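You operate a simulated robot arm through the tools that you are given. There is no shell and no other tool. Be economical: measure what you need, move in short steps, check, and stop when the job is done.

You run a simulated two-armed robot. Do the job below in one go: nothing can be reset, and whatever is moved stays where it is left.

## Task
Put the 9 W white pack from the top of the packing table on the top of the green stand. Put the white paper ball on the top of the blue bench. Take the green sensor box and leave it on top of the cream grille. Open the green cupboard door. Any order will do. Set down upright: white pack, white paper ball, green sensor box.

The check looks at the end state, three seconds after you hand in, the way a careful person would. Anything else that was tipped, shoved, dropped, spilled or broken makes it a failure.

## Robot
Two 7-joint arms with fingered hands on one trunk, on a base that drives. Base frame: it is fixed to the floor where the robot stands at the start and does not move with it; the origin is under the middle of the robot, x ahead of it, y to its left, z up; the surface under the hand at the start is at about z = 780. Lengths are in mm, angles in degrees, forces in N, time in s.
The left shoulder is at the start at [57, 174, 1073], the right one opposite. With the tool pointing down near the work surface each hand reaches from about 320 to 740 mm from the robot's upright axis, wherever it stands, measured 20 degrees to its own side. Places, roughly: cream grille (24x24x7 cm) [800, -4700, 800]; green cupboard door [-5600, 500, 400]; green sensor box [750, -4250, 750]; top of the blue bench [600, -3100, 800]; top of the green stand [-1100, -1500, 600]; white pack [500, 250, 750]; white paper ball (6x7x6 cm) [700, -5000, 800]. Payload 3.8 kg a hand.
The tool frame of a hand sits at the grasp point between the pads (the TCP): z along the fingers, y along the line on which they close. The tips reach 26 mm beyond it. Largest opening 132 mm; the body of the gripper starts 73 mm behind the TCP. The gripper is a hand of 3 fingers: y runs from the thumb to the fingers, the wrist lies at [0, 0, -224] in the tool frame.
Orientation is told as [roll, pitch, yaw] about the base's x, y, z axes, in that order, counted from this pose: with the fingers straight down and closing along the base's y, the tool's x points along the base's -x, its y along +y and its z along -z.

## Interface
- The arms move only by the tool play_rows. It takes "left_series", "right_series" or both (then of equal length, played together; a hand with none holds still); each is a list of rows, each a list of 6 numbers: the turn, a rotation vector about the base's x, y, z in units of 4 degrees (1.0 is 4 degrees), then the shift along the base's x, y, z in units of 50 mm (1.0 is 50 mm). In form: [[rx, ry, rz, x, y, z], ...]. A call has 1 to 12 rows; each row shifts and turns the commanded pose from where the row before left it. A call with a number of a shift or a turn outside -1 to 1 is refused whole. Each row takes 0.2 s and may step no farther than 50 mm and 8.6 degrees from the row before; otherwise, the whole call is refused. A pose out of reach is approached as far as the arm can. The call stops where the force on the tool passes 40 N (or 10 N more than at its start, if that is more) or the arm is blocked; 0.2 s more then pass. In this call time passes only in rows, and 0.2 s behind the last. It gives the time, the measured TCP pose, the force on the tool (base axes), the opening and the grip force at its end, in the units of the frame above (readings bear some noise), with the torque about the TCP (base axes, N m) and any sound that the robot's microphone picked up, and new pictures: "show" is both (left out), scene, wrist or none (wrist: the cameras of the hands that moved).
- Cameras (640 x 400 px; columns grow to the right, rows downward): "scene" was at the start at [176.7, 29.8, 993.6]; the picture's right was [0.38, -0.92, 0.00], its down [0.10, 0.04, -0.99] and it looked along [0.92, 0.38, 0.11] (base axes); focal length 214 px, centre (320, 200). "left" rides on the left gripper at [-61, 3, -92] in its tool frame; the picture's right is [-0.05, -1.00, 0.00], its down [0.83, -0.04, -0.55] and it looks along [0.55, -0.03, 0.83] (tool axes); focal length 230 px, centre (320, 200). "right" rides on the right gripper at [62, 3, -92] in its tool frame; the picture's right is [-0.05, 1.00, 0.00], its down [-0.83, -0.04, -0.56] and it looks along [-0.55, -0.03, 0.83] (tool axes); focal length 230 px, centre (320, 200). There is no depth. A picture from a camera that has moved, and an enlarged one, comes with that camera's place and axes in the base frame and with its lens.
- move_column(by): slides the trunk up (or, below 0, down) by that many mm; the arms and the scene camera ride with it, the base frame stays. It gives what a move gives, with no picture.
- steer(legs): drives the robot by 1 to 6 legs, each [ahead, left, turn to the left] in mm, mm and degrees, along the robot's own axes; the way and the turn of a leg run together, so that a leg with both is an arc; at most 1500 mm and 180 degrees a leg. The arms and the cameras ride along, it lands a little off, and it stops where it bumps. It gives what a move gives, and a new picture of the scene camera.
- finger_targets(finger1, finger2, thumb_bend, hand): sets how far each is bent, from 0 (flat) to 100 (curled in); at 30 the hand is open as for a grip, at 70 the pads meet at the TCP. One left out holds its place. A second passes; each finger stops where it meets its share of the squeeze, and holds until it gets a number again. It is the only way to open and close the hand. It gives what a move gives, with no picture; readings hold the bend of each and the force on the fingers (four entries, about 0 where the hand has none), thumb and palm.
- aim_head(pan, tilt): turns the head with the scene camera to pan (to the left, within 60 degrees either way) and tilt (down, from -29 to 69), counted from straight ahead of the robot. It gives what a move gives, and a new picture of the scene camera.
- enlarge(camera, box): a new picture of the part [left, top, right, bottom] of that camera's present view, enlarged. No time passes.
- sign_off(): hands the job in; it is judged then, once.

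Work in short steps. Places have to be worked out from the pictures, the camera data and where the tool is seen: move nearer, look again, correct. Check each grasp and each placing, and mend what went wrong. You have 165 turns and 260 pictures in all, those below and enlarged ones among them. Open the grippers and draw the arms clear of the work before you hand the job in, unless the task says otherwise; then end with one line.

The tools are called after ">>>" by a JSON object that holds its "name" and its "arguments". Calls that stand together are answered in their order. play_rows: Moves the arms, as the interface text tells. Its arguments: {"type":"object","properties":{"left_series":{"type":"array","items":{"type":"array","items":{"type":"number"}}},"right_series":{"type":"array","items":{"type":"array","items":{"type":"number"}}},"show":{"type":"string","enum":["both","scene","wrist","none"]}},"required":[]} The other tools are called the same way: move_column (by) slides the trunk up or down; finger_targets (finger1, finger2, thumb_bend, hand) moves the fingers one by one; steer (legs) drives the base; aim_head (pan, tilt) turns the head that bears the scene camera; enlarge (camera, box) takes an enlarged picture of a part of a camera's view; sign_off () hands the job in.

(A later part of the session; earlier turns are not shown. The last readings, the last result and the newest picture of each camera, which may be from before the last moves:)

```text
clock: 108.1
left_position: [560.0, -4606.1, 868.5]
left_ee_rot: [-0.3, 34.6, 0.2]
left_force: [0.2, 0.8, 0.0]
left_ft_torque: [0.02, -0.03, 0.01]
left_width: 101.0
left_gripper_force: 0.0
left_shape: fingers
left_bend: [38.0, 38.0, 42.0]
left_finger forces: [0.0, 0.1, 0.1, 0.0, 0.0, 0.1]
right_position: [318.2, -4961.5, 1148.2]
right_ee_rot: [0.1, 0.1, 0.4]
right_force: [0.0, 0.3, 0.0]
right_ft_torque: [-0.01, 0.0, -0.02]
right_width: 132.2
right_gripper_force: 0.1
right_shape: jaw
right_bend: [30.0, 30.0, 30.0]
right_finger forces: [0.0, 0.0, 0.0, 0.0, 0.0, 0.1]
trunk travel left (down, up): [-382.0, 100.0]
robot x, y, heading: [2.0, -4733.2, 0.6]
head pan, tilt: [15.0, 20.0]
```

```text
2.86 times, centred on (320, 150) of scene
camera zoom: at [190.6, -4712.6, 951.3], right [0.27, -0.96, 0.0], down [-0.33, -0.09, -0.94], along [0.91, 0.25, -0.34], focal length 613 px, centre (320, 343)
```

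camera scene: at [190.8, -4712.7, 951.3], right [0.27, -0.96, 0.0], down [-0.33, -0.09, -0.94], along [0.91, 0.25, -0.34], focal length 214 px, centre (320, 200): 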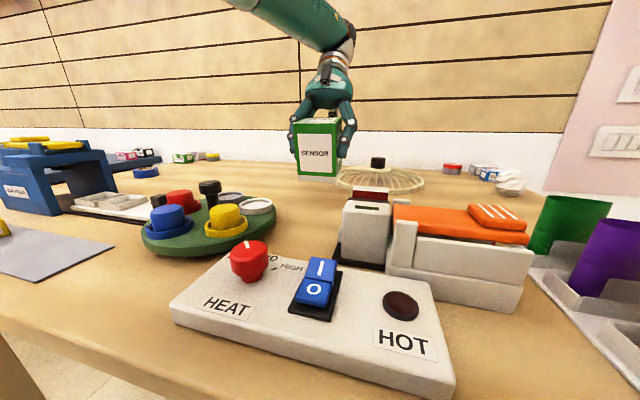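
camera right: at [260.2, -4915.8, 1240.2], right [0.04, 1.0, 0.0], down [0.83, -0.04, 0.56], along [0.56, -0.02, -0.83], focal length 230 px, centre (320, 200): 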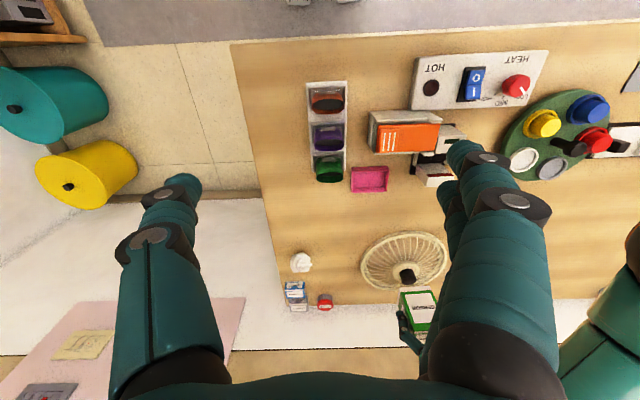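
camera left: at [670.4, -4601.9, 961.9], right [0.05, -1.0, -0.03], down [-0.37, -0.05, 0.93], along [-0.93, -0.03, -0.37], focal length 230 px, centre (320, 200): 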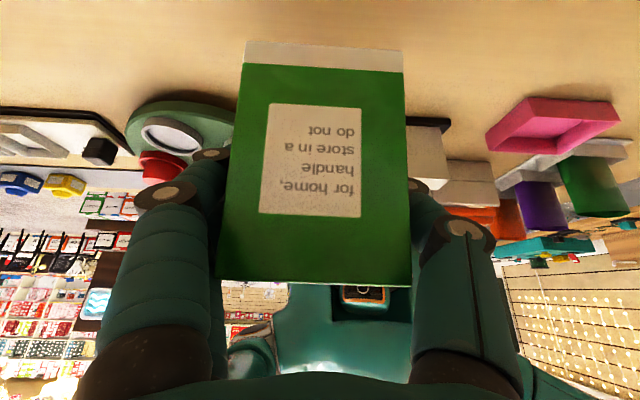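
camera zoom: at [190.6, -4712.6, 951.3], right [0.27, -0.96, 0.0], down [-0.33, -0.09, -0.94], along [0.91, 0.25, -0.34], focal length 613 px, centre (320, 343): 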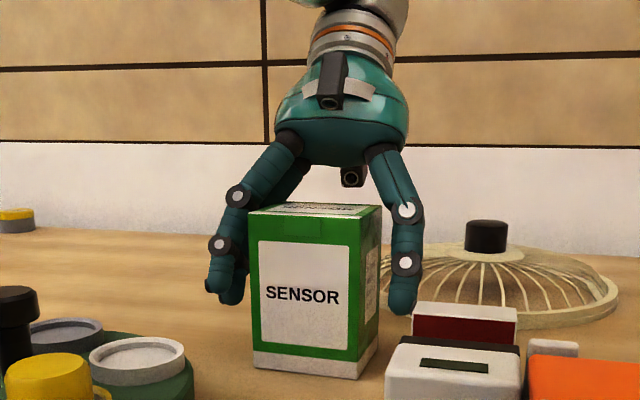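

The box stands upright. I lift the hand straight up and pitch it back to −20°.

>>> {"name": "play_rows", "arguments": {"left_series": [[0, 0, 0, 0, 0, 0.5], [0, 0, 0, 0, 0, 0.9], [0, 0, 0, 0, 0, 0.9], [0, -1, 0, 0, 0, 0.6], [0, -1, 0, 0, 0, 0.3], [0, -1, 0, 0, 0, 0], [0, -1, 0, 0, 0, 0], [0, -1, 0, 0, 0, 0], [0, -1, 0, 0, 0, 0], [0, -1, 0, 0, 0, 0]], "show": "none"}}

>>> {"name": "play_rows", "arguments": {"left_series": [[0, -1, 0, 0, 0, 0], [0, -1, 0, 0, 0, 0], [0, -1, 0, 0, 0, 0], [0, -1, 0, 0, 0, 0], [0, -1, 0, 0, 0, 0], [0, -1, 0, 0, 0, 0], [0, -1, 0, 0, 0, 0]], "show": "both"}}

```text
clock: 110.3
left_position: [559.7, -4606.3, 1027.9]
left_ee_rot: [-0.5, 6.4, 0.2]
left_force: [-0.9, -0.1, 0.6]
left_ft_torque: [0.0, -0.06, 0.03]
left_width: 101.4
left_gripper_force: 0.2
left_shape: fingers
left_bend: [38.0, 38.0, 42.0]
left_finger forces: [0.0, 0.0, 0.0, 0.1, 0.0, 0.1]
right_position: [319.1, -4960.7, 1148.1]
right_ee_rot: [-0.1, 0.0, 0.5]
right_force: [0.0, 0.0, 0.7]
right_ft_torque: [-0.01, 0.03, 0.03]
right_width: 132.1
right_gripper_force: 0.1
right_shape: jaw
right_bend: [30.0, 30.0, 30.0]
right_finger forces: [0.0, 0.0, 0.0, 0.0, 0.0, 0.1]
trunk travel left (down, up): [-382.0, 100.0]
robot x, y, heading: [4.7, -4736.1, 0.4]
head pan, tilt: [15.0, 20.0]
```

```text
clock: 111.9
left_position: [561.0, -4607.0, 1026.7]
left_ee_rot: [-0.6, -21.6, 0.2]
left_force: [0.1, 0.1, 0.2]
left_ft_torque: [-0.04, -0.02, -0.02]
left_width: 101.4
left_gripper_force: 0.1
left_shape: fingers
left_bend: [38.0, 38.0, 42.0]
left_finger forces: [0.0, 0.0, 0.0, 0.0, 0.1, 0.0]
right_position: [319.2, -4961.7, 1148.6]
right_ee_rot: [0.0, 0.0, 0.4]
right_force: [-0.7, -1.0, 0.4]
right_ft_torque: [0.02, 0.03, 0.02]
right_width: 131.8
right_gripper_force: 0.1
right_shape: jaw
right_bend: [30.0, 30.0, 30.0]
right_finger forces: [0.0, 0.0, 0.1, 0.1, 0.0, 0.1]
trunk travel left (down, up): [-382.0, 100.0]
robot x, y, heading: [3.7, -4730.6, 0.2]
head pan, tilt: [15.0, 20.0]
camera scene: at [190.6, -4712.5, 951.4], right [0.27, -0.96, 0.0], down [-0.33, -0.09, -0.94], along [0.91, 0.25, -0.34], focal length 214 px, centre (320, 200)
camera left: at [584.9, -4601.0, 1136.1], right [0.05, -1.0, 0.03], down [-0.98, -0.04, 0.21], along [-0.21, -0.04, -0.98], focal length 230 px, centre (320, 200)
```

scene: 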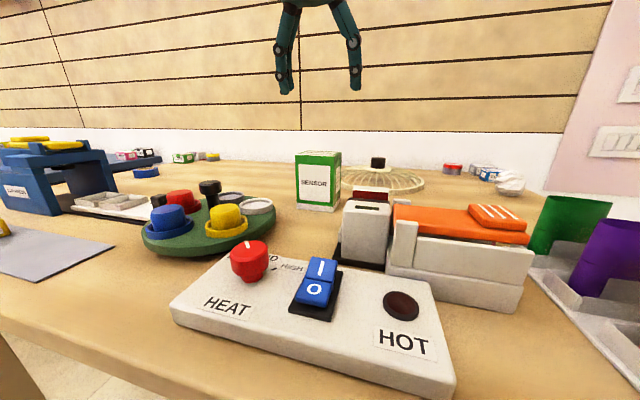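
left: 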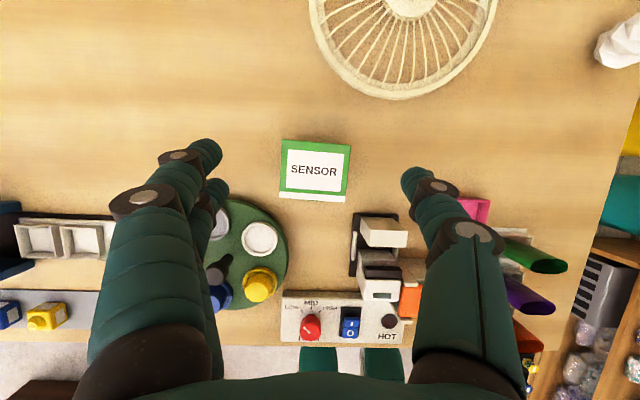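

Box top centre is at (565, −4603). I pitch slightly more for reach, open fully, and descend to grasp it again.

>>> {"name": "finger_targets", "arguments": {"hand": "left", "finger1": 30, "finger2": 30, "thumb_bend": 30}}

>>> {"name": "play_rows", "arguments": {"left_series": [[0, -1, 0, 0.08, 0.06, 0], [0, -1, 0, 0, 0, 0], [0, 0, 0, 0, 0, -0.9], [0, 0, 0, 0, 0, -0.9], [0, 0, 0, 0, 0, -0.9], [0, 0, 0, 0, 0, -0.48]], "show": "both"}}

```text
clock: 112.9
left_position: [561.1, -4606.4, 1027.3]
left_ee_rot: [-0.5, -21.5, 0.2]
left_force: [0.0, -0.5, -0.2]
left_ft_torque: [0.02, -0.02, 0.03]
left_width: 134.1
left_gripper_force: 0.1
left_shape: fingers
left_bend: [30.0, 30.0, 30.0]
left_finger forces: [0.0, 0.0, 0.1, 0.0, 0.1, 0.1]
right_position: [318.9, -4960.8, 1148.4]
right_ee_rot: [0.1, -0.1, 0.3]
right_force: [-1.0, -0.2, -0.2]
right_ft_torque: [0.01, -0.02, 0.01]
right_width: 132.0
right_gripper_force: 0.1
right_shape: jaw
right_bend: [30.0, 30.0, 30.0]
right_finger forces: [0.0, 0.0, 0.1, 0.0, 0.0, 0.1]
trunk travel left (down, up): [-382.0, 100.0]
robot x, y, heading: [4.4, -4736.5, 0.6]
head pan, tilt: [15.0, 20.0]
```

```text
clock: 114.3
left_position: [564.9, -4604.7, 868.7]
left_ee_rot: [-0.5, -29.6, 0.3]
left_force: [0.5, -0.4, 0.0]
left_ft_torque: [-0.01, 0.02, -0.02]
left_width: 134.0
left_gripper_force: 0.1
left_shape: fingers
left_bend: [30.0, 30.0, 30.0]
left_finger forces: [0.0, 0.0, 0.0, 0.0, 0.0, 0.1]
right_position: [318.9, -4961.9, 1149.2]
right_ee_rot: [0.0, 0.0, 0.5]
right_force: [0.1, -0.7, 0.6]
right_ft_torque: [0.01, 0.0, 0.01]
right_width: 131.8
right_gripper_force: 0.0
right_shape: jaw
right_bend: [30.0, 30.0, 30.0]
right_finger forces: [0.1, 0.1, 0.1, 0.1, 0.0, 0.0]
trunk travel left (down, up): [-382.0, 100.0]
robot x, y, heading: [3.2, -4734.0, 0.3]
head pan, tilt: [15.0, 20.0]
camera scene: at [190.7, -4712.5, 951.4], right [0.27, -0.96, 0.0], down [-0.33, -0.09, -0.94], along [0.91, 0.25, -0.34], focal length 214 px, centre (320, 200)
camera left: at [574.0, -4598.4, 979.6], right [0.05, -1.0, 0.03], down [-1.0, -0.04, 0.07], along [-0.07, -0.04, -1.0], focal length 230 px, centre (320, 200)
```

scene: 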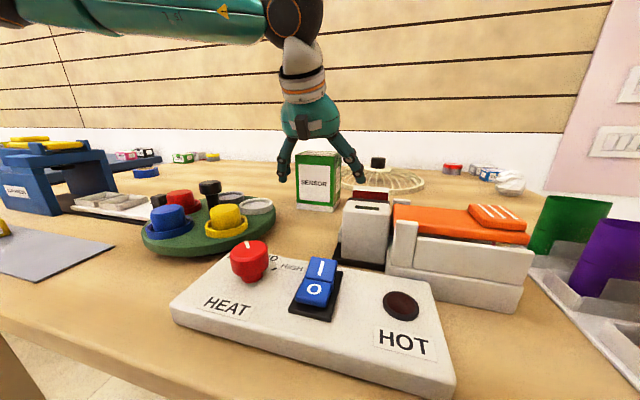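
left: 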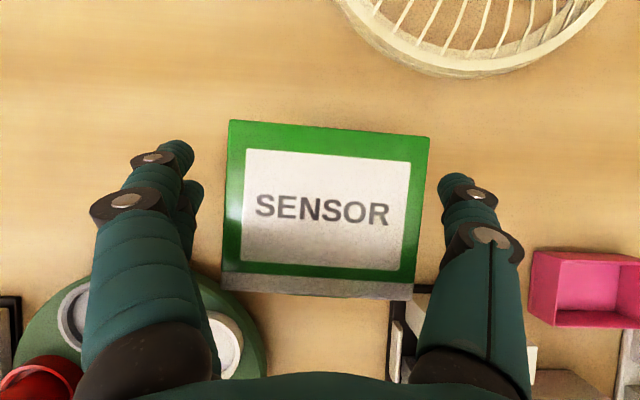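

Camera looks straight down: box centre (565, −4603), matching the TCP. I close and lift.

>>> {"name": "finger_targets", "arguments": {"hand": "left", "finger1": 70, "finger2": 70, "thumb_bend": 70}}

>>> {"name": "enlarge", "arguments": {"camera": "left", "box": [0, 0, 640, 400]}}

>>> {"name": "play_rows", "arguments": {"left_series": [[0, 0, 0, 0, 0, 0.4], [0, 0, 0, 0, 0, 0.8], [0, 0, 0, 0, 0, 0.9], [0, 0, 0, 0, 0, 0.9]], "show": "none"}}

```text
clock: 115.3
left_position: [565.3, -4604.6, 869.2]
left_ee_rot: [-0.6, -29.5, 0.3]
left_force: [-0.2, 0.8, 0.3]
left_ft_torque: [0.0, -0.02, -0.03]
left_width: 66.9
left_gripper_force: 21.9
left_shape: fingers
left_bend: [52.0, 51.0, 55.0]
left_finger forces: [11.0, 11.6, 0.0, 0.0, 22.2, 0.1]
right_position: [319.8, -4962.0, 1149.6]
right_ee_rot: [0.2, 0.0, 0.5]
right_force: [1.1, 0.0, -0.5]
right_ft_torque: [0.03, 0.01, 0.02]
right_width: 131.7
right_gripper_force: 0.2
right_shape: jaw
right_bend: [30.0, 30.0, 30.0]
right_finger forces: [0.0, 0.0, 0.0, 0.1, 0.0, 0.0]
trunk travel left (down, up): [-382.0, 100.0]
robot x, y, heading: [6.4, -4733.1, 0.6]
head pan, tilt: [15.0, 20.0]
```

```text
1.00 times, centred on (320, 200) of left (not enlarged: the box is as wide or as high as the picture)
camera zoom: at [574.1, -4598.7, 979.8], right [0.04, -1.0, 0.03], down [-1.0, -0.04, 0.07], along [-0.07, -0.04, -1.0], focal length 230 px, centre (320, 200)
```

zoom: 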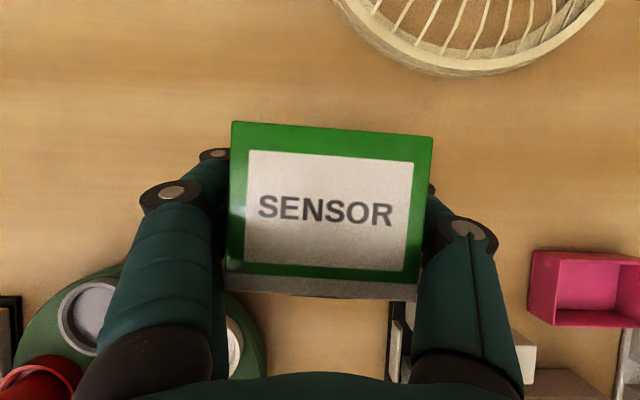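

```text
clock: 116.3
left_position: [562.1, -4603.9, 1020.0]
left_ee_rot: [-0.6, -29.4, 0.1]
left_force: [-0.1, 0.3, -1.6]
left_ft_torque: [-0.02, 0.01, 0.01]
left_width: 66.9
left_gripper_force: 22.3
left_shape: fingers
left_bend: [52.0, 52.0, 55.0]
left_finger forces: [10.8, 11.4, 0.0, 0.1, 22.3, 0.0]
right_position: [319.2, -4963.0, 1147.6]
right_ee_rot: [0.1, 0.0, 0.4]
right_force: [-0.2, 0.9, 0.2]
right_ft_torque: [-0.01, 0.0, -0.01]
right_width: 131.7
right_gripper_force: 0.0
right_shape: jaw
right_bend: [30.0, 30.0, 30.0]
right_finger forces: [0.1, 0.0, 0.0, 0.1, 0.0, 0.0]
trunk travel left (down, up): [-382.0, 100.0]
robot x, y, heading: [2.9, -4731.7, 0.7]
head pan, tilt: [15.0, 20.0]
```

Firmly held. The overhead pictures consistently put the hub at (776.5, −4705). I slide right 100 mm, then extend over the hub.

>>> {"name": "steer", "arguments": {"legs": [[0, -100, 0]]}}

```text
clock: 117.8
left_position: [565.1, -4703.9, 1018.7]
left_ee_rot: [-0.6, -29.5, 0.2]
left_force: [0.3, -0.3, -0.5]
left_ft_torque: [0.02, 0.0, -0.02]
left_width: 67.0
left_gripper_force: 22.3
left_shape: fingers
left_bend: [52.0, 52.0, 55.0]
left_finger forces: [10.9, 11.4, 0.0, 0.0, 22.1, 0.0]
right_position: [320.5, -5061.1, 1147.8]
right_ee_rot: [0.1, -0.1, 0.4]
right_force: [-1.0, 0.6, -0.2]
right_ft_torque: [0.03, -0.03, 0.0]
right_width: 131.9
right_gripper_force: 0.0
right_shape: jaw
right_bend: [30.0, 30.0, 30.0]
right_finger forces: [0.0, 0.0, 0.1, 0.0, 0.0, 0.0]
trunk travel left (down, up): [-382.0, 100.0]
robot x, y, heading: [2.1, -4833.2, 0.4]
head pan, tilt: [15.0, 20.0]
camera scene: at [191.6, -4812.4, 951.3], right [0.27, -0.96, 0.0], down [-0.33, -0.09, -0.94], along [0.91, 0.25, -0.34], focal length 214 px, centre (320, 200)
```

scene: 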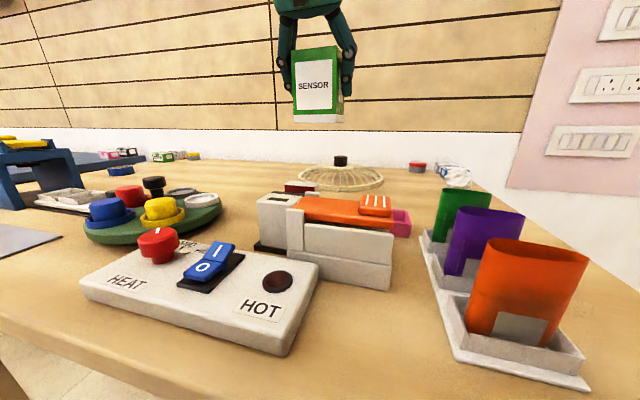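

Now extend 211 mm forward, staying ~50 mm above the hub.

>>> {"name": "play_rows", "arguments": {"left_series": [[0, 0, 0, 0.846, -0.006, -0.1], [0, 0, 0, 0.846, -0.006, -0.15], [0, 0, 0, 0.846, -0.006, -0.15], [0, 0, 0, 0.846, -0.006, -0.15], [0, 0, 0, 0.846, -0.006, -0.15]], "show": "wrist"}}

>>> {"name": "enlarge", "arguments": {"camera": "scene", "box": [280, 70, 400, 200]}}

```text
clock: 119.0
left_position: [776.2, -4706.0, 984.6]
left_ee_rot: [-0.6, -29.6, 0.0]
left_force: [0.4, -0.6, -0.6]
left_ft_torque: [-0.03, 0.03, -0.03]
left_width: 66.7
left_gripper_force: 22.2
left_shape: fingers
left_bend: [52.0, 52.0, 55.0]
left_finger forces: [10.8, 11.1, 0.1, 0.1, 22.0, 0.0]
right_position: [321.0, -5060.9, 1148.3]
right_ee_rot: [0.1, -0.1, 0.3]
right_force: [0.0, -0.1, -0.3]
right_ft_torque: [0.05, 0.02, -0.02]
right_width: 132.0
right_gripper_force: 0.0
right_shape: jaw
right_bend: [30.0, 30.0, 30.0]
right_finger forces: [0.0, 0.1, 0.0, 0.0, 0.0, 0.0]
trunk travel left (down, up): [-382.0, 100.0]
robot x, y, heading: [4.9, -4833.2, 0.6]
head pan, tilt: [15.0, 20.0]
camera left: at [785.9, -4700.5, 1094.5], right [0.04, -1.0, 0.03], down [-1.0, -0.04, 0.07], along [-0.07, -0.04, -1.0], focal length 230 px, centre (320, 200)
```

left: 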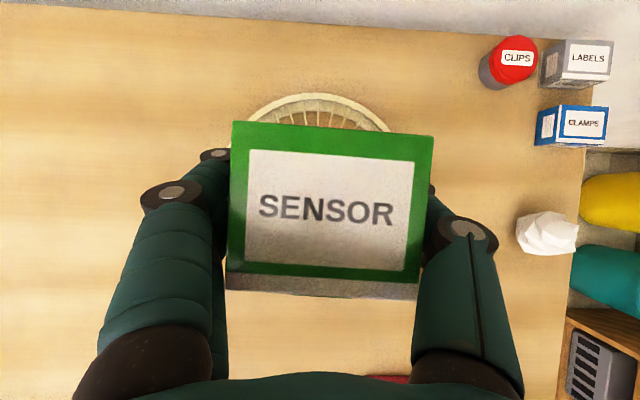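

```text
3.08 times, centred on (340, 135) of scene
camera zoom: at [192.0, -4812.9, 951.3], right [0.27, -0.96, 0.0], down [-0.33, -0.09, -0.94], along [0.91, 0.25, -0.34], focal length 660 px, centre (258, 400)
```

zoom: 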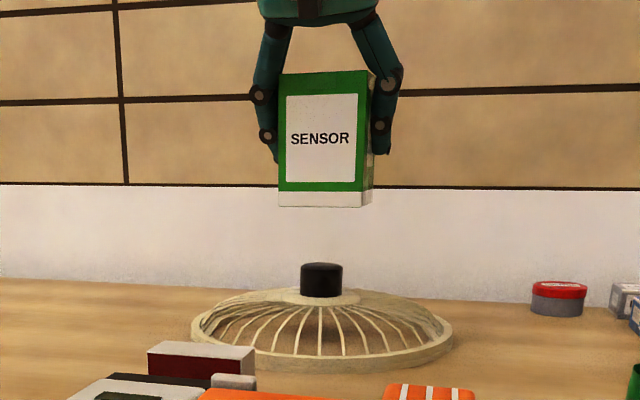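

Scene view suggests the hub is a few mm to +y of the box. I shift +3 mm and lower 42 mm.

>>> {"name": "play_rows", "arguments": {"left_series": [[0, 0, 0, 0, 0.06, -0.3], [0, 0, 0, 0, 0, -0.3], [0, 0, 0, 0, 0, -0.24]], "show": "none"}}

>>> {"name": "enlarge", "arguments": {"camera": "scene", "box": [280, 90, 400, 190]}}

```text
clock: 119.8
left_position: [775.2, -4702.3, 940.3]
left_ee_rot: [-0.5, -29.5, 0.3]
left_force: [0.5, -0.3, -1.3]
left_ft_torque: [0.0, 0.0, 0.01]
left_width: 66.6
left_gripper_force: 22.4
left_shape: fingers
left_bend: [52.0, 52.0, 55.0]
left_finger forces: [10.8, 11.1, 0.0, 0.0, 22.0, 0.1]
right_position: [320.5, -5061.6, 1148.9]
right_ee_rot: [0.0, 0.0, 0.3]
right_force: [0.8, 0.2, 0.4]
right_ft_torque: [-0.01, -0.01, 0.02]
right_width: 131.8
right_gripper_force: 0.0
right_shape: jaw
right_bend: [30.0, 30.0, 30.0]
right_finger forces: [0.1, 0.0, 0.1, 0.0, 0.1, 0.0]
trunk travel left (down, up): [-382.0, 100.0]
robot x, y, heading: [3.5, -4840.7, 0.6]
head pan, tilt: [15.0, 20.0]
```

```text
4.00 times, centred on (340, 140) of scene
camera zoom: at [191.7, -4812.1, 951.3], right [0.27, -0.96, 0.0], down [-0.33, -0.09, -0.94], along [0.91, 0.25, -0.34], focal length 858 px, centre (240, 440)
```

zoom: 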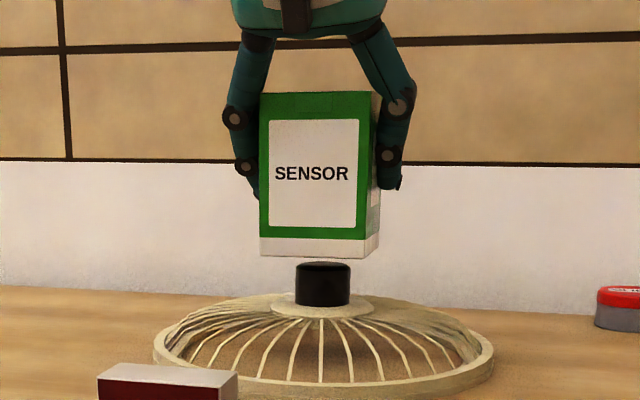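

Centred now. I lower in small steps to contact.

>>> {"name": "play_rows", "arguments": {"left_series": [[0, 0, 0, 0.02, 0, -0.06], [0, 0, 0, 0, 0, -0.05]], "show": "none"}}

>>> {"name": "play_rows", "arguments": {"left_series": [[0, 0, 0, 0, 0, -0.04]], "show": "none"}}

>>> {"name": "play_rows", "arguments": {"left_series": [[0, 0, 0, 0, 0, -0.04]], "show": "none"}}

```text
clock: 120.4
left_position: [777.5, -4701.9, 936.2]
left_ee_rot: [-0.5, -29.5, 0.2]
left_force: [0.1, 0.5, -1.7]
left_ft_torque: [0.01, 0.01, -0.01]
left_width: 66.8
left_gripper_force: 21.8
left_shape: fingers
left_bend: [52.0, 52.0, 55.0]
left_finger forces: [10.9, 11.2, 0.0, 0.1, 22.0, 0.0]
right_position: [320.5, -5061.3, 1149.0]
right_ee_rot: [0.1, -0.1, 0.5]
right_force: [0.3, 0.7, 0.5]
right_ft_torque: [0.02, -0.03, 0.0]
right_width: 132.2
right_gripper_force: 0.1
right_shape: jaw
right_bend: [30.0, 30.0, 30.0]
right_finger forces: [0.1, 0.0, 0.1, 0.1, 0.0, 0.0]
trunk travel left (down, up): [-382.0, 100.0]
robot x, y, heading: [3.2, -4834.3, 0.5]
head pan, tilt: [15.0, 20.0]
```

```text
clock: 120.8
left_position: [776.8, -4702.0, 934.0]
left_ee_rot: [-0.6, -29.6, 0.2]
left_force: [-0.2, 0.4, -1.4]
left_ft_torque: [0.01, 0.03, -0.03]
left_width: 66.8
left_gripper_force: 21.5
left_shape: fingers
left_bend: [52.0, 52.0, 55.0]
left_finger forces: [10.8, 11.1, 0.1, 0.0, 21.9, 0.0]
right_position: [319.6, -5060.4, 1149.8]
right_ee_rot: [0.1, 0.0, 0.4]
right_force: [0.1, 0.3, 0.1]
right_ft_torque: [0.0, -0.01, 0.02]
right_width: 131.8
right_gripper_force: 0.0
right_shape: jaw
right_bend: [30.0, 30.0, 30.0]
right_finger forces: [0.1, 0.1, 0.0, 0.0, 0.1, 0.0]
trunk travel left (down, up): [-382.0, 100.0]
robot x, y, heading: [8.0, -4837.8, 0.5]
head pan, tilt: [15.0, 20.0]
```

```text
clock: 121.2
left_position: [776.4, -4701.4, 932.2]
left_ee_rot: [-0.6, -29.6, 0.2]
left_force: [-0.4, -0.4, 0.4]
left_ft_torque: [0.04, 0.0, 0.0]
left_width: 66.7
left_gripper_force: 22.6
left_shape: fingers
left_bend: [52.0, 52.0, 55.0]
left_finger forces: [10.7, 11.3, 0.1, 0.0, 22.0, 0.0]
right_position: [321.0, -5060.7, 1148.3]
right_ee_rot: [0.1, 0.0, 0.4]
right_force: [0.3, 0.2, -0.9]
right_ft_torque: [0.01, -0.01, -0.02]
right_width: 131.9
right_gripper_force: 0.1
right_shape: jaw
right_bend: [30.0, 30.0, 30.0]
right_finger forces: [0.0, 0.1, 0.0, 0.0, 0.1, 0.0]
trunk travel left (down, up): [-382.0, 100.0]
robot x, y, heading: [3.1, -4834.2, 0.6]
head pan, tilt: [15.0, 20.0]
```

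Contact beginning. One more 2 mm step to load it and read the contact torque.

>>> {"name": "play_rows", "arguments": {"left_series": [[0, 0, 0, 0, 0, -0.05]], "show": "none"}}

>>> {"name": "enlarge", "arguments": {"camera": "scene", "box": [280, 90, 400, 190]}}

```text
clock: 121.6
left_position: [777.1, -4702.3, 932.3]
left_ee_rot: [-0.6, -29.7, 0.2]
left_force: [0.3, 0.4, 7.2]
left_ft_torque: [0.14, -0.04, 0.0]
left_width: 66.8
left_gripper_force: 22.4
left_shape: fingers
left_bend: [52.0, 52.0, 56.0]
left_finger forces: [10.9, 11.8, 0.1, 0.0, 22.4, 0.0]
right_position: [319.2, -5060.9, 1148.6]
right_ee_rot: [0.1, -0.2, 0.4]
right_force: [0.3, -0.2, 0.0]
right_ft_torque: [-0.01, 0.0, 0.0]
right_width: 131.8
right_gripper_force: 0.1
right_shape: jaw
right_bend: [30.0, 30.0, 30.0]
right_finger forces: [0.0, 0.1, 0.0, 0.0, 0.0, 0.0]
trunk travel left (down, up): [-382.0, 100.0]
robot x, y, heading: [7.1, -4836.4, 0.5]
head pan, tilt: [15.0, 20.0]
```

```text
4.00 times, centred on (340, 140) of scene
camera zoom: at [191.0, -4812.3, 951.6], right [0.27, -0.96, 0.0], down [-0.33, -0.09, -0.94], along [0.91, 0.25, -0.34], focal length 858 px, centre (240, 440)
```

zoom: 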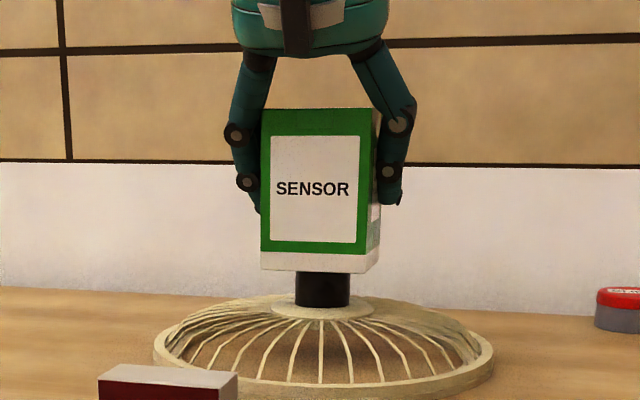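

Centred in x (torque) and y (view). I ease 1 mm up and open in two stages.

>>> {"name": "play_rows", "arguments": {"left_series": [[0, 0, 0, 0, 0, 0.03]], "show": "none"}}

>>> {"name": "finger_targets", "arguments": {"hand": "left", "finger1": 48, "finger2": 48, "thumb_bend": 50}}

>>> {"name": "enlarge", "arguments": {"camera": "scene", "box": [280, 90, 400, 190]}}

```text
clock: 122.0
left_position: [776.2, -4702.2, 932.2]
left_ee_rot: [-0.6, -29.6, 0.1]
left_force: [0.6, 0.6, 7.7]
left_ft_torque: [0.12, -0.07, 0.01]
left_width: 66.4
left_gripper_force: 22.6
left_shape: fingers
left_bend: [52.0, 52.0, 56.0]
left_finger forces: [10.9, 11.8, 0.0, 0.0, 22.4, 0.0]
right_position: [318.5, -5061.2, 1149.3]
right_ee_rot: [0.0, -0.1, 0.3]
right_force: [-0.7, -1.0, 0.6]
right_ft_torque: [0.0, 0.0, -0.02]
right_width: 132.0
right_gripper_force: 0.1
right_shape: jaw
right_bend: [30.0, 30.0, 30.0]
right_finger forces: [0.1, 0.1, 0.0, 0.1, 0.0, 0.0]
trunk travel left (down, up): [-382.0, 100.0]
robot x, y, heading: [8.2, -4834.6, 0.4]
head pan, tilt: [15.0, 20.0]
```

```text
clock: 123.0
left_position: [776.1, -4701.2, 930.6]
left_ee_rot: [-0.5, -29.4, 0.2]
left_force: [0.4, 0.7, 0.6]
left_ft_torque: [0.0, 0.02, 0.0]
left_width: 72.3
left_gripper_force: 1.5
left_shape: fingers
left_bend: [48.0, 48.0, 50.0]
left_finger forces: [0.0, 1.3, 0.0, 0.0, 1.6, 0.0]
right_position: [320.2, -5061.5, 1148.5]
right_ee_rot: [0.1, 0.0, 0.4]
right_force: [0.2, -0.7, -0.6]
right_ft_torque: [-0.02, -0.03, 0.01]
right_width: 131.9
right_gripper_force: 0.0
right_shape: jaw
right_bend: [30.0, 30.0, 30.0]
right_finger forces: [0.1, 0.0, 0.0, 0.0, 0.0, 0.2]
trunk travel left (down, up): [-382.0, 100.0]
robot x, y, heading: [6.8, -4830.0, 0.4]
head pan, tilt: [15.0, 20.0]
```

```text
4.00 times, centred on (340, 140) of scene
camera zoom: at [191.5, -4812.2, 951.3], right [0.27, -0.96, 0.0], down [-0.33, -0.09, -0.94], along [0.91, 0.25, -0.34], focal length 858 px, centre (240, 440)
```

zoom: 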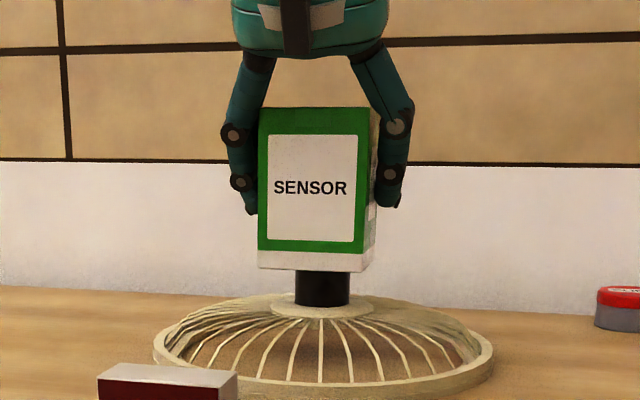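

Light touch remains and the box stands level. I open further.

>>> {"name": "finger_targets", "arguments": {"hand": "left", "finger1": 44, "finger2": 44, "thumb_bend": 46}}

>>> {"name": "enlarge", "arguments": {"camera": "scene", "box": [280, 90, 400, 190]}}

>>> {"name": "enlarge", "arguments": {"camera": "left", "box": [0, 0, 640, 400]}}

```text
clock: 124.0
left_position: [777.4, -4701.5, 930.9]
left_ee_rot: [-0.6, -29.5, 0.2]
left_force: [0.1, -0.2, -0.9]
left_ft_torque: [-0.01, -0.01, 0.0]
left_width: 84.0
left_gripper_force: 0.0
left_shape: fingers
left_bend: [44.0, 44.0, 46.0]
left_finger forces: [0.0, 0.0, 0.1, 0.0, 0.0, 0.0]
right_position: [319.6, -5061.9, 1149.4]
right_ee_rot: [0.1, 0.0, 0.4]
right_force: [1.6, -0.2, 0.1]
right_ft_torque: [0.0, -0.01, 0.03]
right_width: 131.4
right_gripper_force: 0.1
right_shape: jaw
right_bend: [30.0, 30.0, 30.0]
right_finger forces: [0.1, 0.1, 0.0, 0.0, 0.0, 0.1]
trunk travel left (down, up): [-382.0, 100.0]
robot x, y, heading: [5.3, -4832.0, 0.3]
head pan, tilt: [15.0, 20.0]
```

```text
4.00 times, centred on (340, 140) of scene
camera zoom: at [191.5, -4812.2, 951.3], right [0.27, -0.96, 0.0], down [-0.33, -0.09, -0.94], along [0.91, 0.25, -0.34], focal length 858 px, centre (240, 440)
```

zoom: 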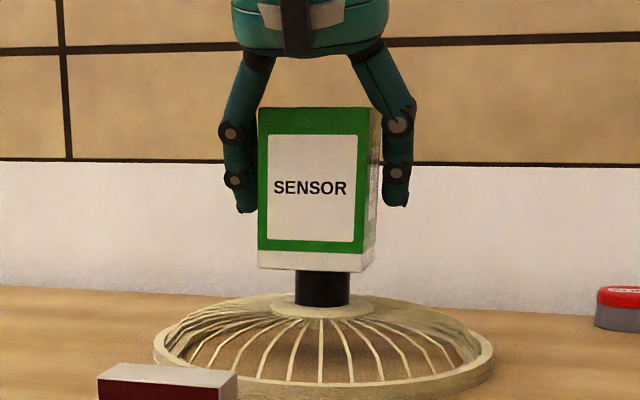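

```text
1.00 times, centred on (320, 200) of left (not enlarged: the box is as wide or as high as the picture)
camera zoom: at [786.3, -4696.4, 1042.0], right [0.04, -1.0, 0.03], down [-1.0, -0.04, 0.07], along [-0.07, -0.04, -1.0], focal length 230 px, centre (320, 200)
```

zoom: 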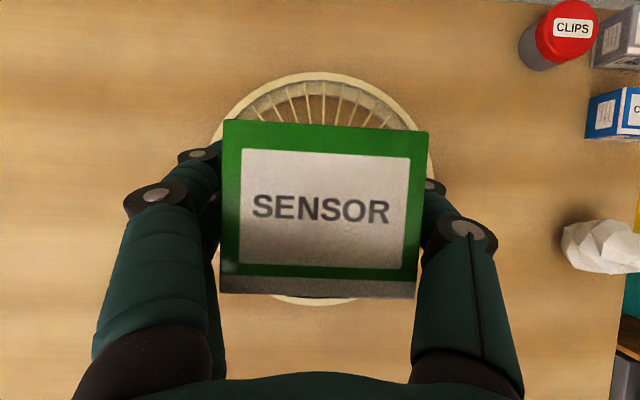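

It stands by itself. I open fully and withdraw upward.

>>> {"name": "finger_targets", "arguments": {"hand": "left", "finger1": 33, "finger2": 33, "thumb_bend": 34}}

>>> {"name": "play_rows", "arguments": {"left_series": [[0, 0, 0, 0, 0, 0.5], [0, 0, 0, -0.2, 0, 0.9], [0, 0, 0, -0.4, 0, 0.8], [0, 1, 0, -0.8, 0, 0.3], [0, 1, 0, -0.9, 0, 0], [0, 1, 0, -0.9, 0, 0], [0, 1, 0, -0.9, 0, 0], [0, 1, 0, -0.9, 0, 0], [0, 1, 0, -0.9, 0, 0], [0, 1, 0, -0.9, 0, 0]], "show": "scene"}}

```text
clock: 125.0
left_position: [777.0, -4700.9, 930.6]
left_ee_rot: [-0.6, -29.5, 0.3]
left_force: [-0.1, -0.5, 0.7]
left_ft_torque: [0.0, 0.0, 0.01]
left_width: 122.6
left_gripper_force: 0.1
left_shape: fingers
left_bend: [33.0, 33.0, 34.0]
left_finger forces: [0.0, 0.0, 0.0, 0.0, 0.1, 0.1]
right_position: [319.3, -5062.1, 1149.2]
right_ee_rot: [0.2, 0.1, 0.5]
right_force: [0.2, 0.4, 0.4]
right_ft_torque: [-0.02, -0.03, 0.03]
right_width: 132.0
right_gripper_force: 0.0
right_shape: jaw
right_bend: [30.0, 30.0, 30.0]
right_finger forces: [0.0, 0.0, 0.0, 0.0, 0.0, 0.1]
trunk travel left (down, up): [-382.0, 100.0]
robot x, y, heading: [6.2, -4837.4, 0.8]
head pan, tilt: [15.0, 20.0]
```

```text
clock: 127.2
left_position: [437.2, -4701.4, 1055.4]
left_ee_rot: [-0.3, -1.6, 0.2]
left_force: [0.4, 0.0, -0.2]
left_ft_torque: [-0.02, -0.04, -0.02]
left_width: 122.5
left_gripper_force: 0.0
left_shape: fingers
left_bend: [33.0, 33.0, 34.0]
left_finger forces: [0.0, 0.1, 0.1, 0.0, 0.0, 0.0]
right_position: [319.4, -5061.3, 1147.5]
right_ee_rot: [0.1, 0.0, 0.5]
right_force: [-0.4, 0.2, 0.3]
right_ft_torque: [0.01, -0.02, -0.01]
right_width: 131.9
right_gripper_force: 0.0
right_shape: jaw
right_bend: [30.0, 30.0, 30.0]
right_finger forces: [0.0, 0.0, 0.1, 0.1, 0.0, 0.1]
trunk travel left (down, up): [-382.0, 100.0]
robot x, y, heading: [2.8, -4834.6, 0.5]
head pan, tilt: [15.0, 20.0]
camera scene: at [191.3, -4812.2, 951.4], right [0.27, -0.96, 0.0], down [-0.33, -0.09, -0.94], along [0.91, 0.25, -0.34], focal length 214 px, centre (320, 200)
```

scene: 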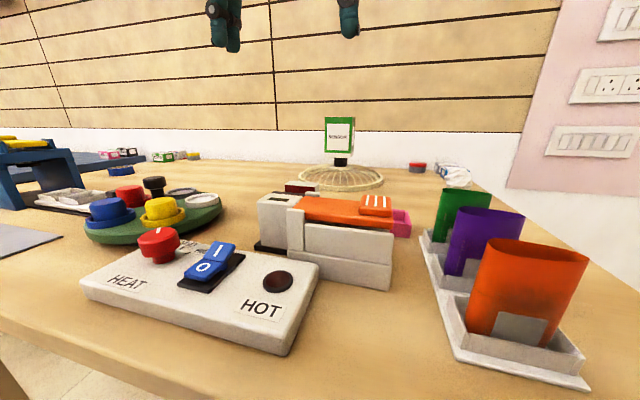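

The sensor box stands on the grille's hub. Next the paper ball, which triangulates to about (733, −4984). I bring the right hand high over it with a −20° pitch.

>>> {"name": "play_rows", "arguments": {"right_series": [[0, 0, 0, 0.92, 0.17, -0.1], [0, 0, 0, 0.92, 0.17, -0.1], [0, 0, 0, 0.92, 0.17, -0.1], [0, 0, 0, 0.92, 0.17, -0.1], [0, -1, 0, 0.92, 0.17, -0.1], [0, -1, 0, 0.92, 0.17, -0.1], [0, -1, 0, 0.92, 0.17, -0.1], [0, -1, 0, 0.92, 0.17, -0.1], [0, -1, 0, 0.92, 0.17, -0.1], [0, 0, 0, 0, 0, -0.9], [0, 0, 0, 0, 0, -0.9]], "show": "both"}}

```text
clock: 129.6
left_position: [438.5, -4701.2, 1056.0]
left_ee_rot: [-0.4, -1.5, 0.2]
left_force: [0.2, -0.1, 0.2]
left_ft_torque: [0.02, 0.0, -0.01]
left_width: 122.5
left_gripper_force: 0.0
left_shape: fingers
left_bend: [33.0, 33.0, 34.0]
left_finger forces: [0.1, 0.1, 0.1, 0.0, 0.0, 0.1]
right_position: [734.3, -4984.6, 1013.5]
right_ee_rot: [-0.1, -20.2, 0.4]
right_force: [-0.7, 0.2, -0.3]
right_ft_torque: [-0.02, -0.01, -0.03]
right_width: 132.1
right_gripper_force: 0.0
right_shape: jaw
right_bend: [30.0, 30.0, 30.0]
right_finger forces: [0.0, 0.0, 0.1, 0.0, 0.0, 0.0]
trunk travel left (down, up): [-382.0, 100.0]
robot x, y, heading: [7.0, -4834.9, 0.4]
head pan, tilt: [15.0, 20.0]
camera scene: at [191.8, -4812.1, 951.3], right [0.27, -0.96, 0.0], down [-0.33, -0.09, -0.94], along [0.91, 0.25, -0.34], focal length 214 px, centre (320, 200)
camera right: at [644.9, -4983.1, 1077.3], right [0.04, 1.0, 0.02], down [0.59, -0.04, 0.81], along [0.81, -0.02, -0.59], focal length 230 px, centre (320, 200)
```

scene: 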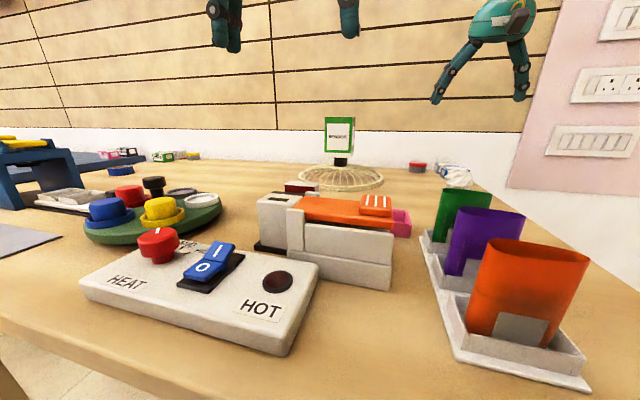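
right: 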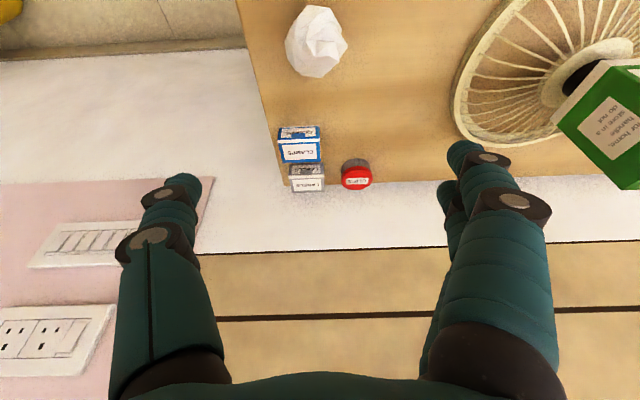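

The ball is exactly under the hand (732, −4985). I descend to z≈834.

>>> {"name": "play_rows", "arguments": {"right_series": [[0, 0, 0, -0.04, 0, -0.9], [0, 0, 0, 0, 0, -0.9], [0, 0, 0, 0, 0, -0.9], [0, 0, 0, 0, 0, -0.88]], "show": "both"}}

```text
clock: 130.6
left_position: [437.1, -4702.0, 1055.7]
left_ee_rot: [-0.5, -1.4, 0.3]
left_force: [0.9, 0.0, 0.6]
left_ft_torque: [-0.01, -0.01, 0.02]
left_width: 122.5
left_gripper_force: 0.0
left_shape: fingers
left_bend: [33.0, 33.0, 34.0]
left_finger forces: [0.0, 0.1, 0.0, 0.1, 0.0, 0.1]
right_position: [731.2, -4985.1, 834.9]
right_ee_rot: [-0.1, -20.2, 0.4]
right_force: [0.3, 0.0, -0.2]
right_ft_torque: [-0.01, -0.02, -0.02]
right_width: 131.8
right_gripper_force: 0.0
right_shape: jaw
right_bend: [30.0, 30.0, 30.0]
right_finger forces: [0.1, 0.0, 0.0, 0.0, 0.0, 0.0]
trunk travel left (down, up): [-382.0, 100.0]
robot x, y, heading: [2.3, -4834.1, 0.4]
head pan, tilt: [15.0, 20.0]
camera scene: at [191.8, -4812.3, 951.3], right [0.27, -0.96, 0.0], down [-0.33, -0.09, -0.94], along [0.91, 0.25, -0.34], focal length 214 px, centre (320, 200)
camera right: at [642.7, -4983.5, 899.0], right [0.04, 1.0, 0.02], down [0.59, -0.04, 0.81], along [0.81, -0.02, -0.59], focal length 230 px, centre (320, 200)
```

scene: 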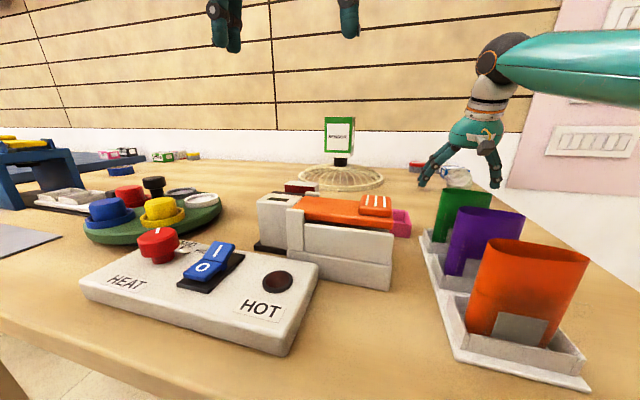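
right: 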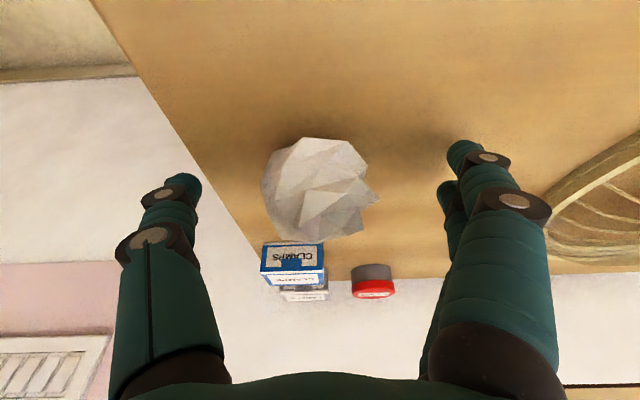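

The ball lies between the fingers. I close gently to a limited bend.

>>> {"name": "finger_targets", "arguments": {"hand": "right", "finger1": 58, "finger2": 58, "thumb_bend": 58}}

>>> {"name": "enlarge", "arguments": {"camera": "right", "box": [0, 0, 640, 400]}}

```text
clock: 131.6
left_position: [437.6, -4701.2, 1055.5]
left_ee_rot: [-0.5, -1.5, 0.2]
left_force: [-0.2, -0.8, -0.8]
left_ft_torque: [0.02, -0.01, -0.02]
left_width: 122.4
left_gripper_force: 0.0
left_shape: fingers
left_bend: [33.0, 33.0, 34.0]
left_finger forces: [0.0, 0.0, 0.1, 0.0, 0.1, 0.1]
right_position: [731.4, -4984.0, 835.8]
right_ee_rot: [-0.1, -20.2, 0.4]
right_force: [2.3, 1.9, 5.5]
right_ft_torque: [0.25, -0.06, -0.06]
right_width: 49.4
right_gripper_force: 3.4
right_shape: fingers
right_bend: [55.0, 56.0, 57.0]
right_finger forces: [6.5, 0.4, 0.0, 0.1, 0.8, 0.1]
trunk travel left (down, up): [-382.0, 100.0]
robot x, y, heading: [5.6, -4833.0, 0.6]
head pan, tilt: [15.0, 20.0]
```

```text
1.00 times, centred on (320, 200) of right (not enlarged: the box is as wide or as high as the picture)
camera zoom: at [642.4, -4982.9, 900.3], right [0.04, 1.0, 0.02], down [0.59, -0.04, 0.81], along [0.81, -0.02, -0.59], focal length 230 px, centre (320, 200)
```

zoom: 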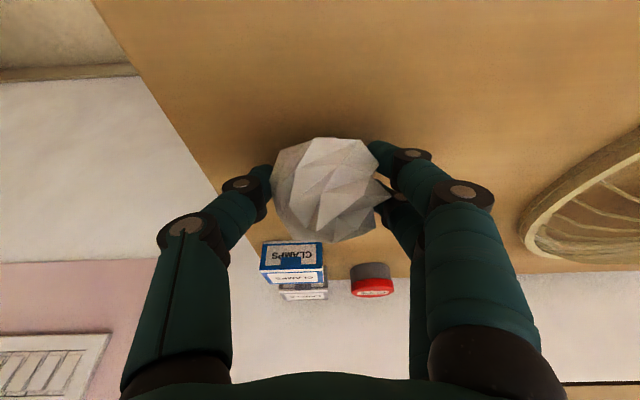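

Uneven light contact; I close fully for a firm grip.

>>> {"name": "finger_targets", "arguments": {"hand": "right", "finger1": 70, "finger2": 70, "thumb_bend": 70}}

>>> {"name": "enlarge", "arguments": {"camera": "right", "box": [0, 0, 640, 400]}}

```text
clock: 132.6
left_position: [437.9, -4701.8, 1055.4]
left_ee_rot: [-0.5, -1.4, 0.2]
left_force: [-0.3, 0.5, -0.9]
left_ft_torque: [0.02, -0.02, 0.04]
left_width: 122.5
left_gripper_force: 0.0
left_shape: fingers
left_bend: [33.0, 33.0, 34.0]
left_finger forces: [0.0, 0.1, 0.0, 0.1, 0.0, 0.0]
right_position: [730.4, -4984.9, 835.3]
right_ee_rot: [-0.1, -20.0, 0.3]
right_force: [-0.8, 1.6, 3.7]
right_ft_torque: [0.15, 0.01, 0.02]
right_width: 39.2
right_gripper_force: 17.3
right_shape: fingers
right_bend: [61.0, 61.0, 64.0]
right_finger forces: [11.7, 8.0, 0.0, 0.0, 14.9, 0.1]
trunk travel left (down, up): [-382.0, 100.0]
robot x, y, heading: [1.0, -4832.5, 0.6]
head pan, tilt: [15.0, 20.0]
```

```text
1.00 times, centred on (320, 200) of right (not enlarged: the box is as wide or as high as the picture)
camera zoom: at [642.1, -4983.2, 899.6], right [0.04, 1.0, 0.02], down [0.59, -0.04, 0.81], along [0.81, -0.02, -0.59], focal length 230 px, centre (320, 200)
```

zoom: 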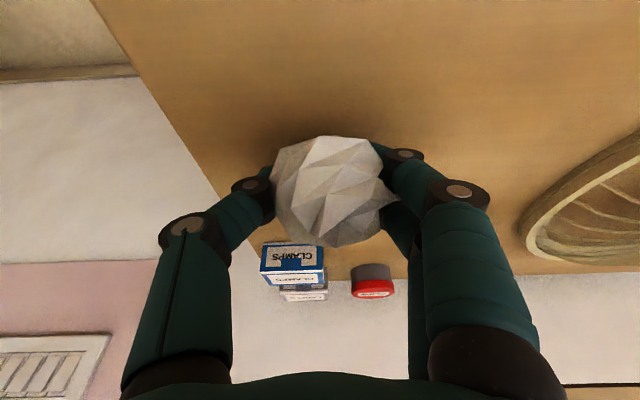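

Gripped (17 N). I lift straight up and back.

>>> {"name": "play_rows", "arguments": {"right_series": [[0, 0, 0, 0, 0, 0.3], [0, 0, 0, 0, 0, 0.7], [0, 0, 0, 0, 0, 0.9], [0, 0, 0, 0, 0, 0.9], [0, 0, 0, 0, 0, 0.9], [0, 0, 0, 0, 0, 0.9], [0, 0, 0, -0.6, 0, 0.4], [0, 0, 0, -0.9, 0, 0.2], [0, 0, 0, -0.9, 0, 0.2], [0, 0, 0, -0.9, 0, 0], [0, 0, 0, -0.9, 0, 0]], "show": "both"}}

```text
clock: 135.0
left_position: [437.2, -4701.6, 1055.6]
left_ee_rot: [-0.5, -1.5, 0.2]
left_force: [0.0, -0.8, -0.2]
left_ft_torque: [0.04, 0.03, 0.01]
left_width: 122.3
left_gripper_force: 0.0
left_shape: fingers
left_bend: [33.0, 33.0, 34.0]
left_finger forces: [0.0, 0.0, 0.0, 0.0, 0.1, 0.0]
right_position: [519.5, -4984.8, 1104.7]
right_ee_rot: [-0.1, -20.0, 0.3]
right_force: [0.3, 0.5, 0.7]
right_ft_torque: [0.01, 0.0, -0.02]
right_width: 38.7
right_gripper_force: 16.2
right_shape: fingers
right_bend: [61.0, 61.0, 64.0]
right_finger forces: [9.1, 8.0, 0.0, 0.0, 15.4, 0.0]
trunk travel left (down, up): [-382.0, 100.0]
robot x, y, heading: [4.7, -4835.1, 0.5]
head pan, tilt: [15.0, 20.0]
camera scene: at [191.0, -4812.3, 951.5], right [0.27, -0.96, 0.0], down [-0.33, -0.09, -0.94], along [0.91, 0.25, -0.34], focal length 214 px, centre (320, 200)
camera right: at [430.8, -4982.1, 1169.4], right [0.04, 1.0, 0.02], down [0.59, -0.04, 0.81], along [0.81, -0.03, -0.59], focal length 230 px, centre (320, 200)
```

scene: 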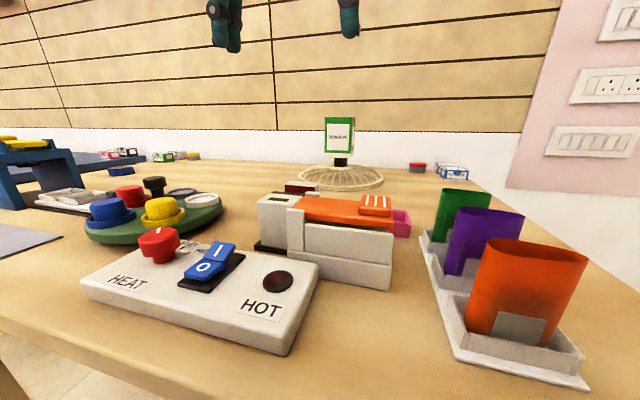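
right: 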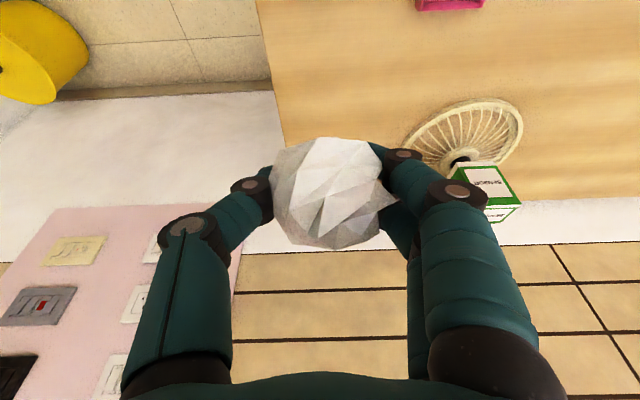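

Ball held. I back off 200 mm and slide left toward the blue bench.

>>> {"name": "steer", "arguments": {"legs": [[-200, 0, 0], [0, 1500, 0]]}}

>>> {"name": "aim_head", "arguments": {"pan": 0, "tilt": 25}}

```text
clock: 149.5
left_position: [242.1, -3213.6, 1055.3]
left_ee_rot: [-0.6, -1.5, -0.7]
left_force: [-0.6, -0.9, 0.7]
left_ft_torque: [0.02, 0.0, -0.01]
left_width: 122.8
left_gripper_force: 0.1
left_shape: fingers
left_bend: [33.0, 33.0, 34.0]
left_finger forces: [0.1, 0.0, 0.0, 0.1, 0.0, 0.0]
right_position: [320.5, -3496.0, 1105.8]
right_ee_rot: [-0.1, -20.1, -0.5]
right_force: [-0.3, 0.4, 0.5]
right_ft_torque: [-0.01, -0.01, -0.02]
right_width: 38.7
right_gripper_force: 16.3
right_shape: fingers
right_bend: [61.0, 61.0, 64.0]
right_finger forces: [9.0, 8.0, 0.0, 0.1, 15.5, 0.0]
trunk travel left (down, up): [-382.0, 100.0]
robot x, y, heading: [-192.2, -3339.4, -0.5]
head pan, tilt: [15.0, 20.0]
camera scene: at [-5.4, -3319.4, 951.3], right [0.25, -0.97, 0.0], down [-0.33, -0.09, -0.94], along [0.91, 0.23, -0.34], focal length 214 px, centre (320, 200)
```

scene: 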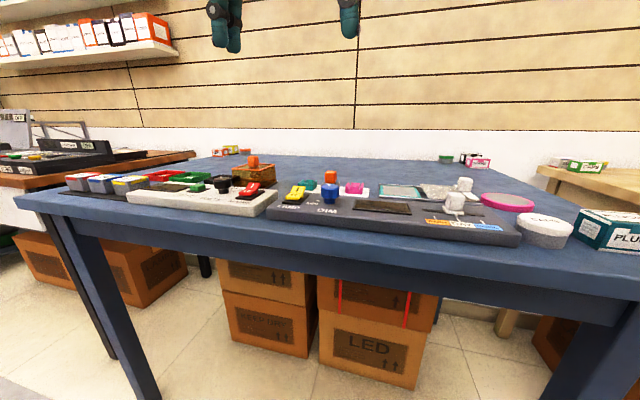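

```text
clock: 150.2
left_position: [242.7, -3213.5, 1054.6]
left_ee_rot: [-0.5, -1.5, -0.8]
left_force: [-0.3, -0.1, -0.4]
left_ft_torque: [-0.02, 0.02, 0.0]
left_width: 122.7
left_gripper_force: 0.0
left_shape: fingers
left_bend: [33.0, 33.0, 34.0]
left_finger forces: [0.0, 0.1, 0.0, 0.1, 0.0, 0.1]
right_position: [320.9, -3497.7, 1105.7]
right_ee_rot: [-0.2, -19.9, -0.6]
right_force: [1.0, -0.2, -0.7]
right_ft_torque: [-0.04, -0.01, 0.0]
right_width: 38.7
right_gripper_force: 16.4
right_shape: fingers
right_bend: [61.0, 61.0, 64.0]
right_finger forces: [9.1, 8.0, 0.0, 0.0, 15.3, 0.1]
trunk travel left (down, up): [-382.0, 100.0]
robot x, y, heading: [-195.5, -3338.0, -0.4]
head pan, tilt: [0.0, 25.0]
camera scene: at [-3.4, -3343.5, 943.3], right [-0.01, -1.0, 0.0], down [-0.42, 0.0, -0.91], along [0.91, -0.01, -0.42], focal length 214 px, centre (320, 200)
```

scene: 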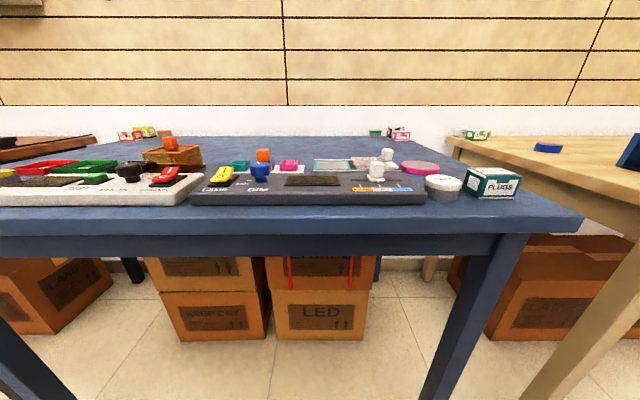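

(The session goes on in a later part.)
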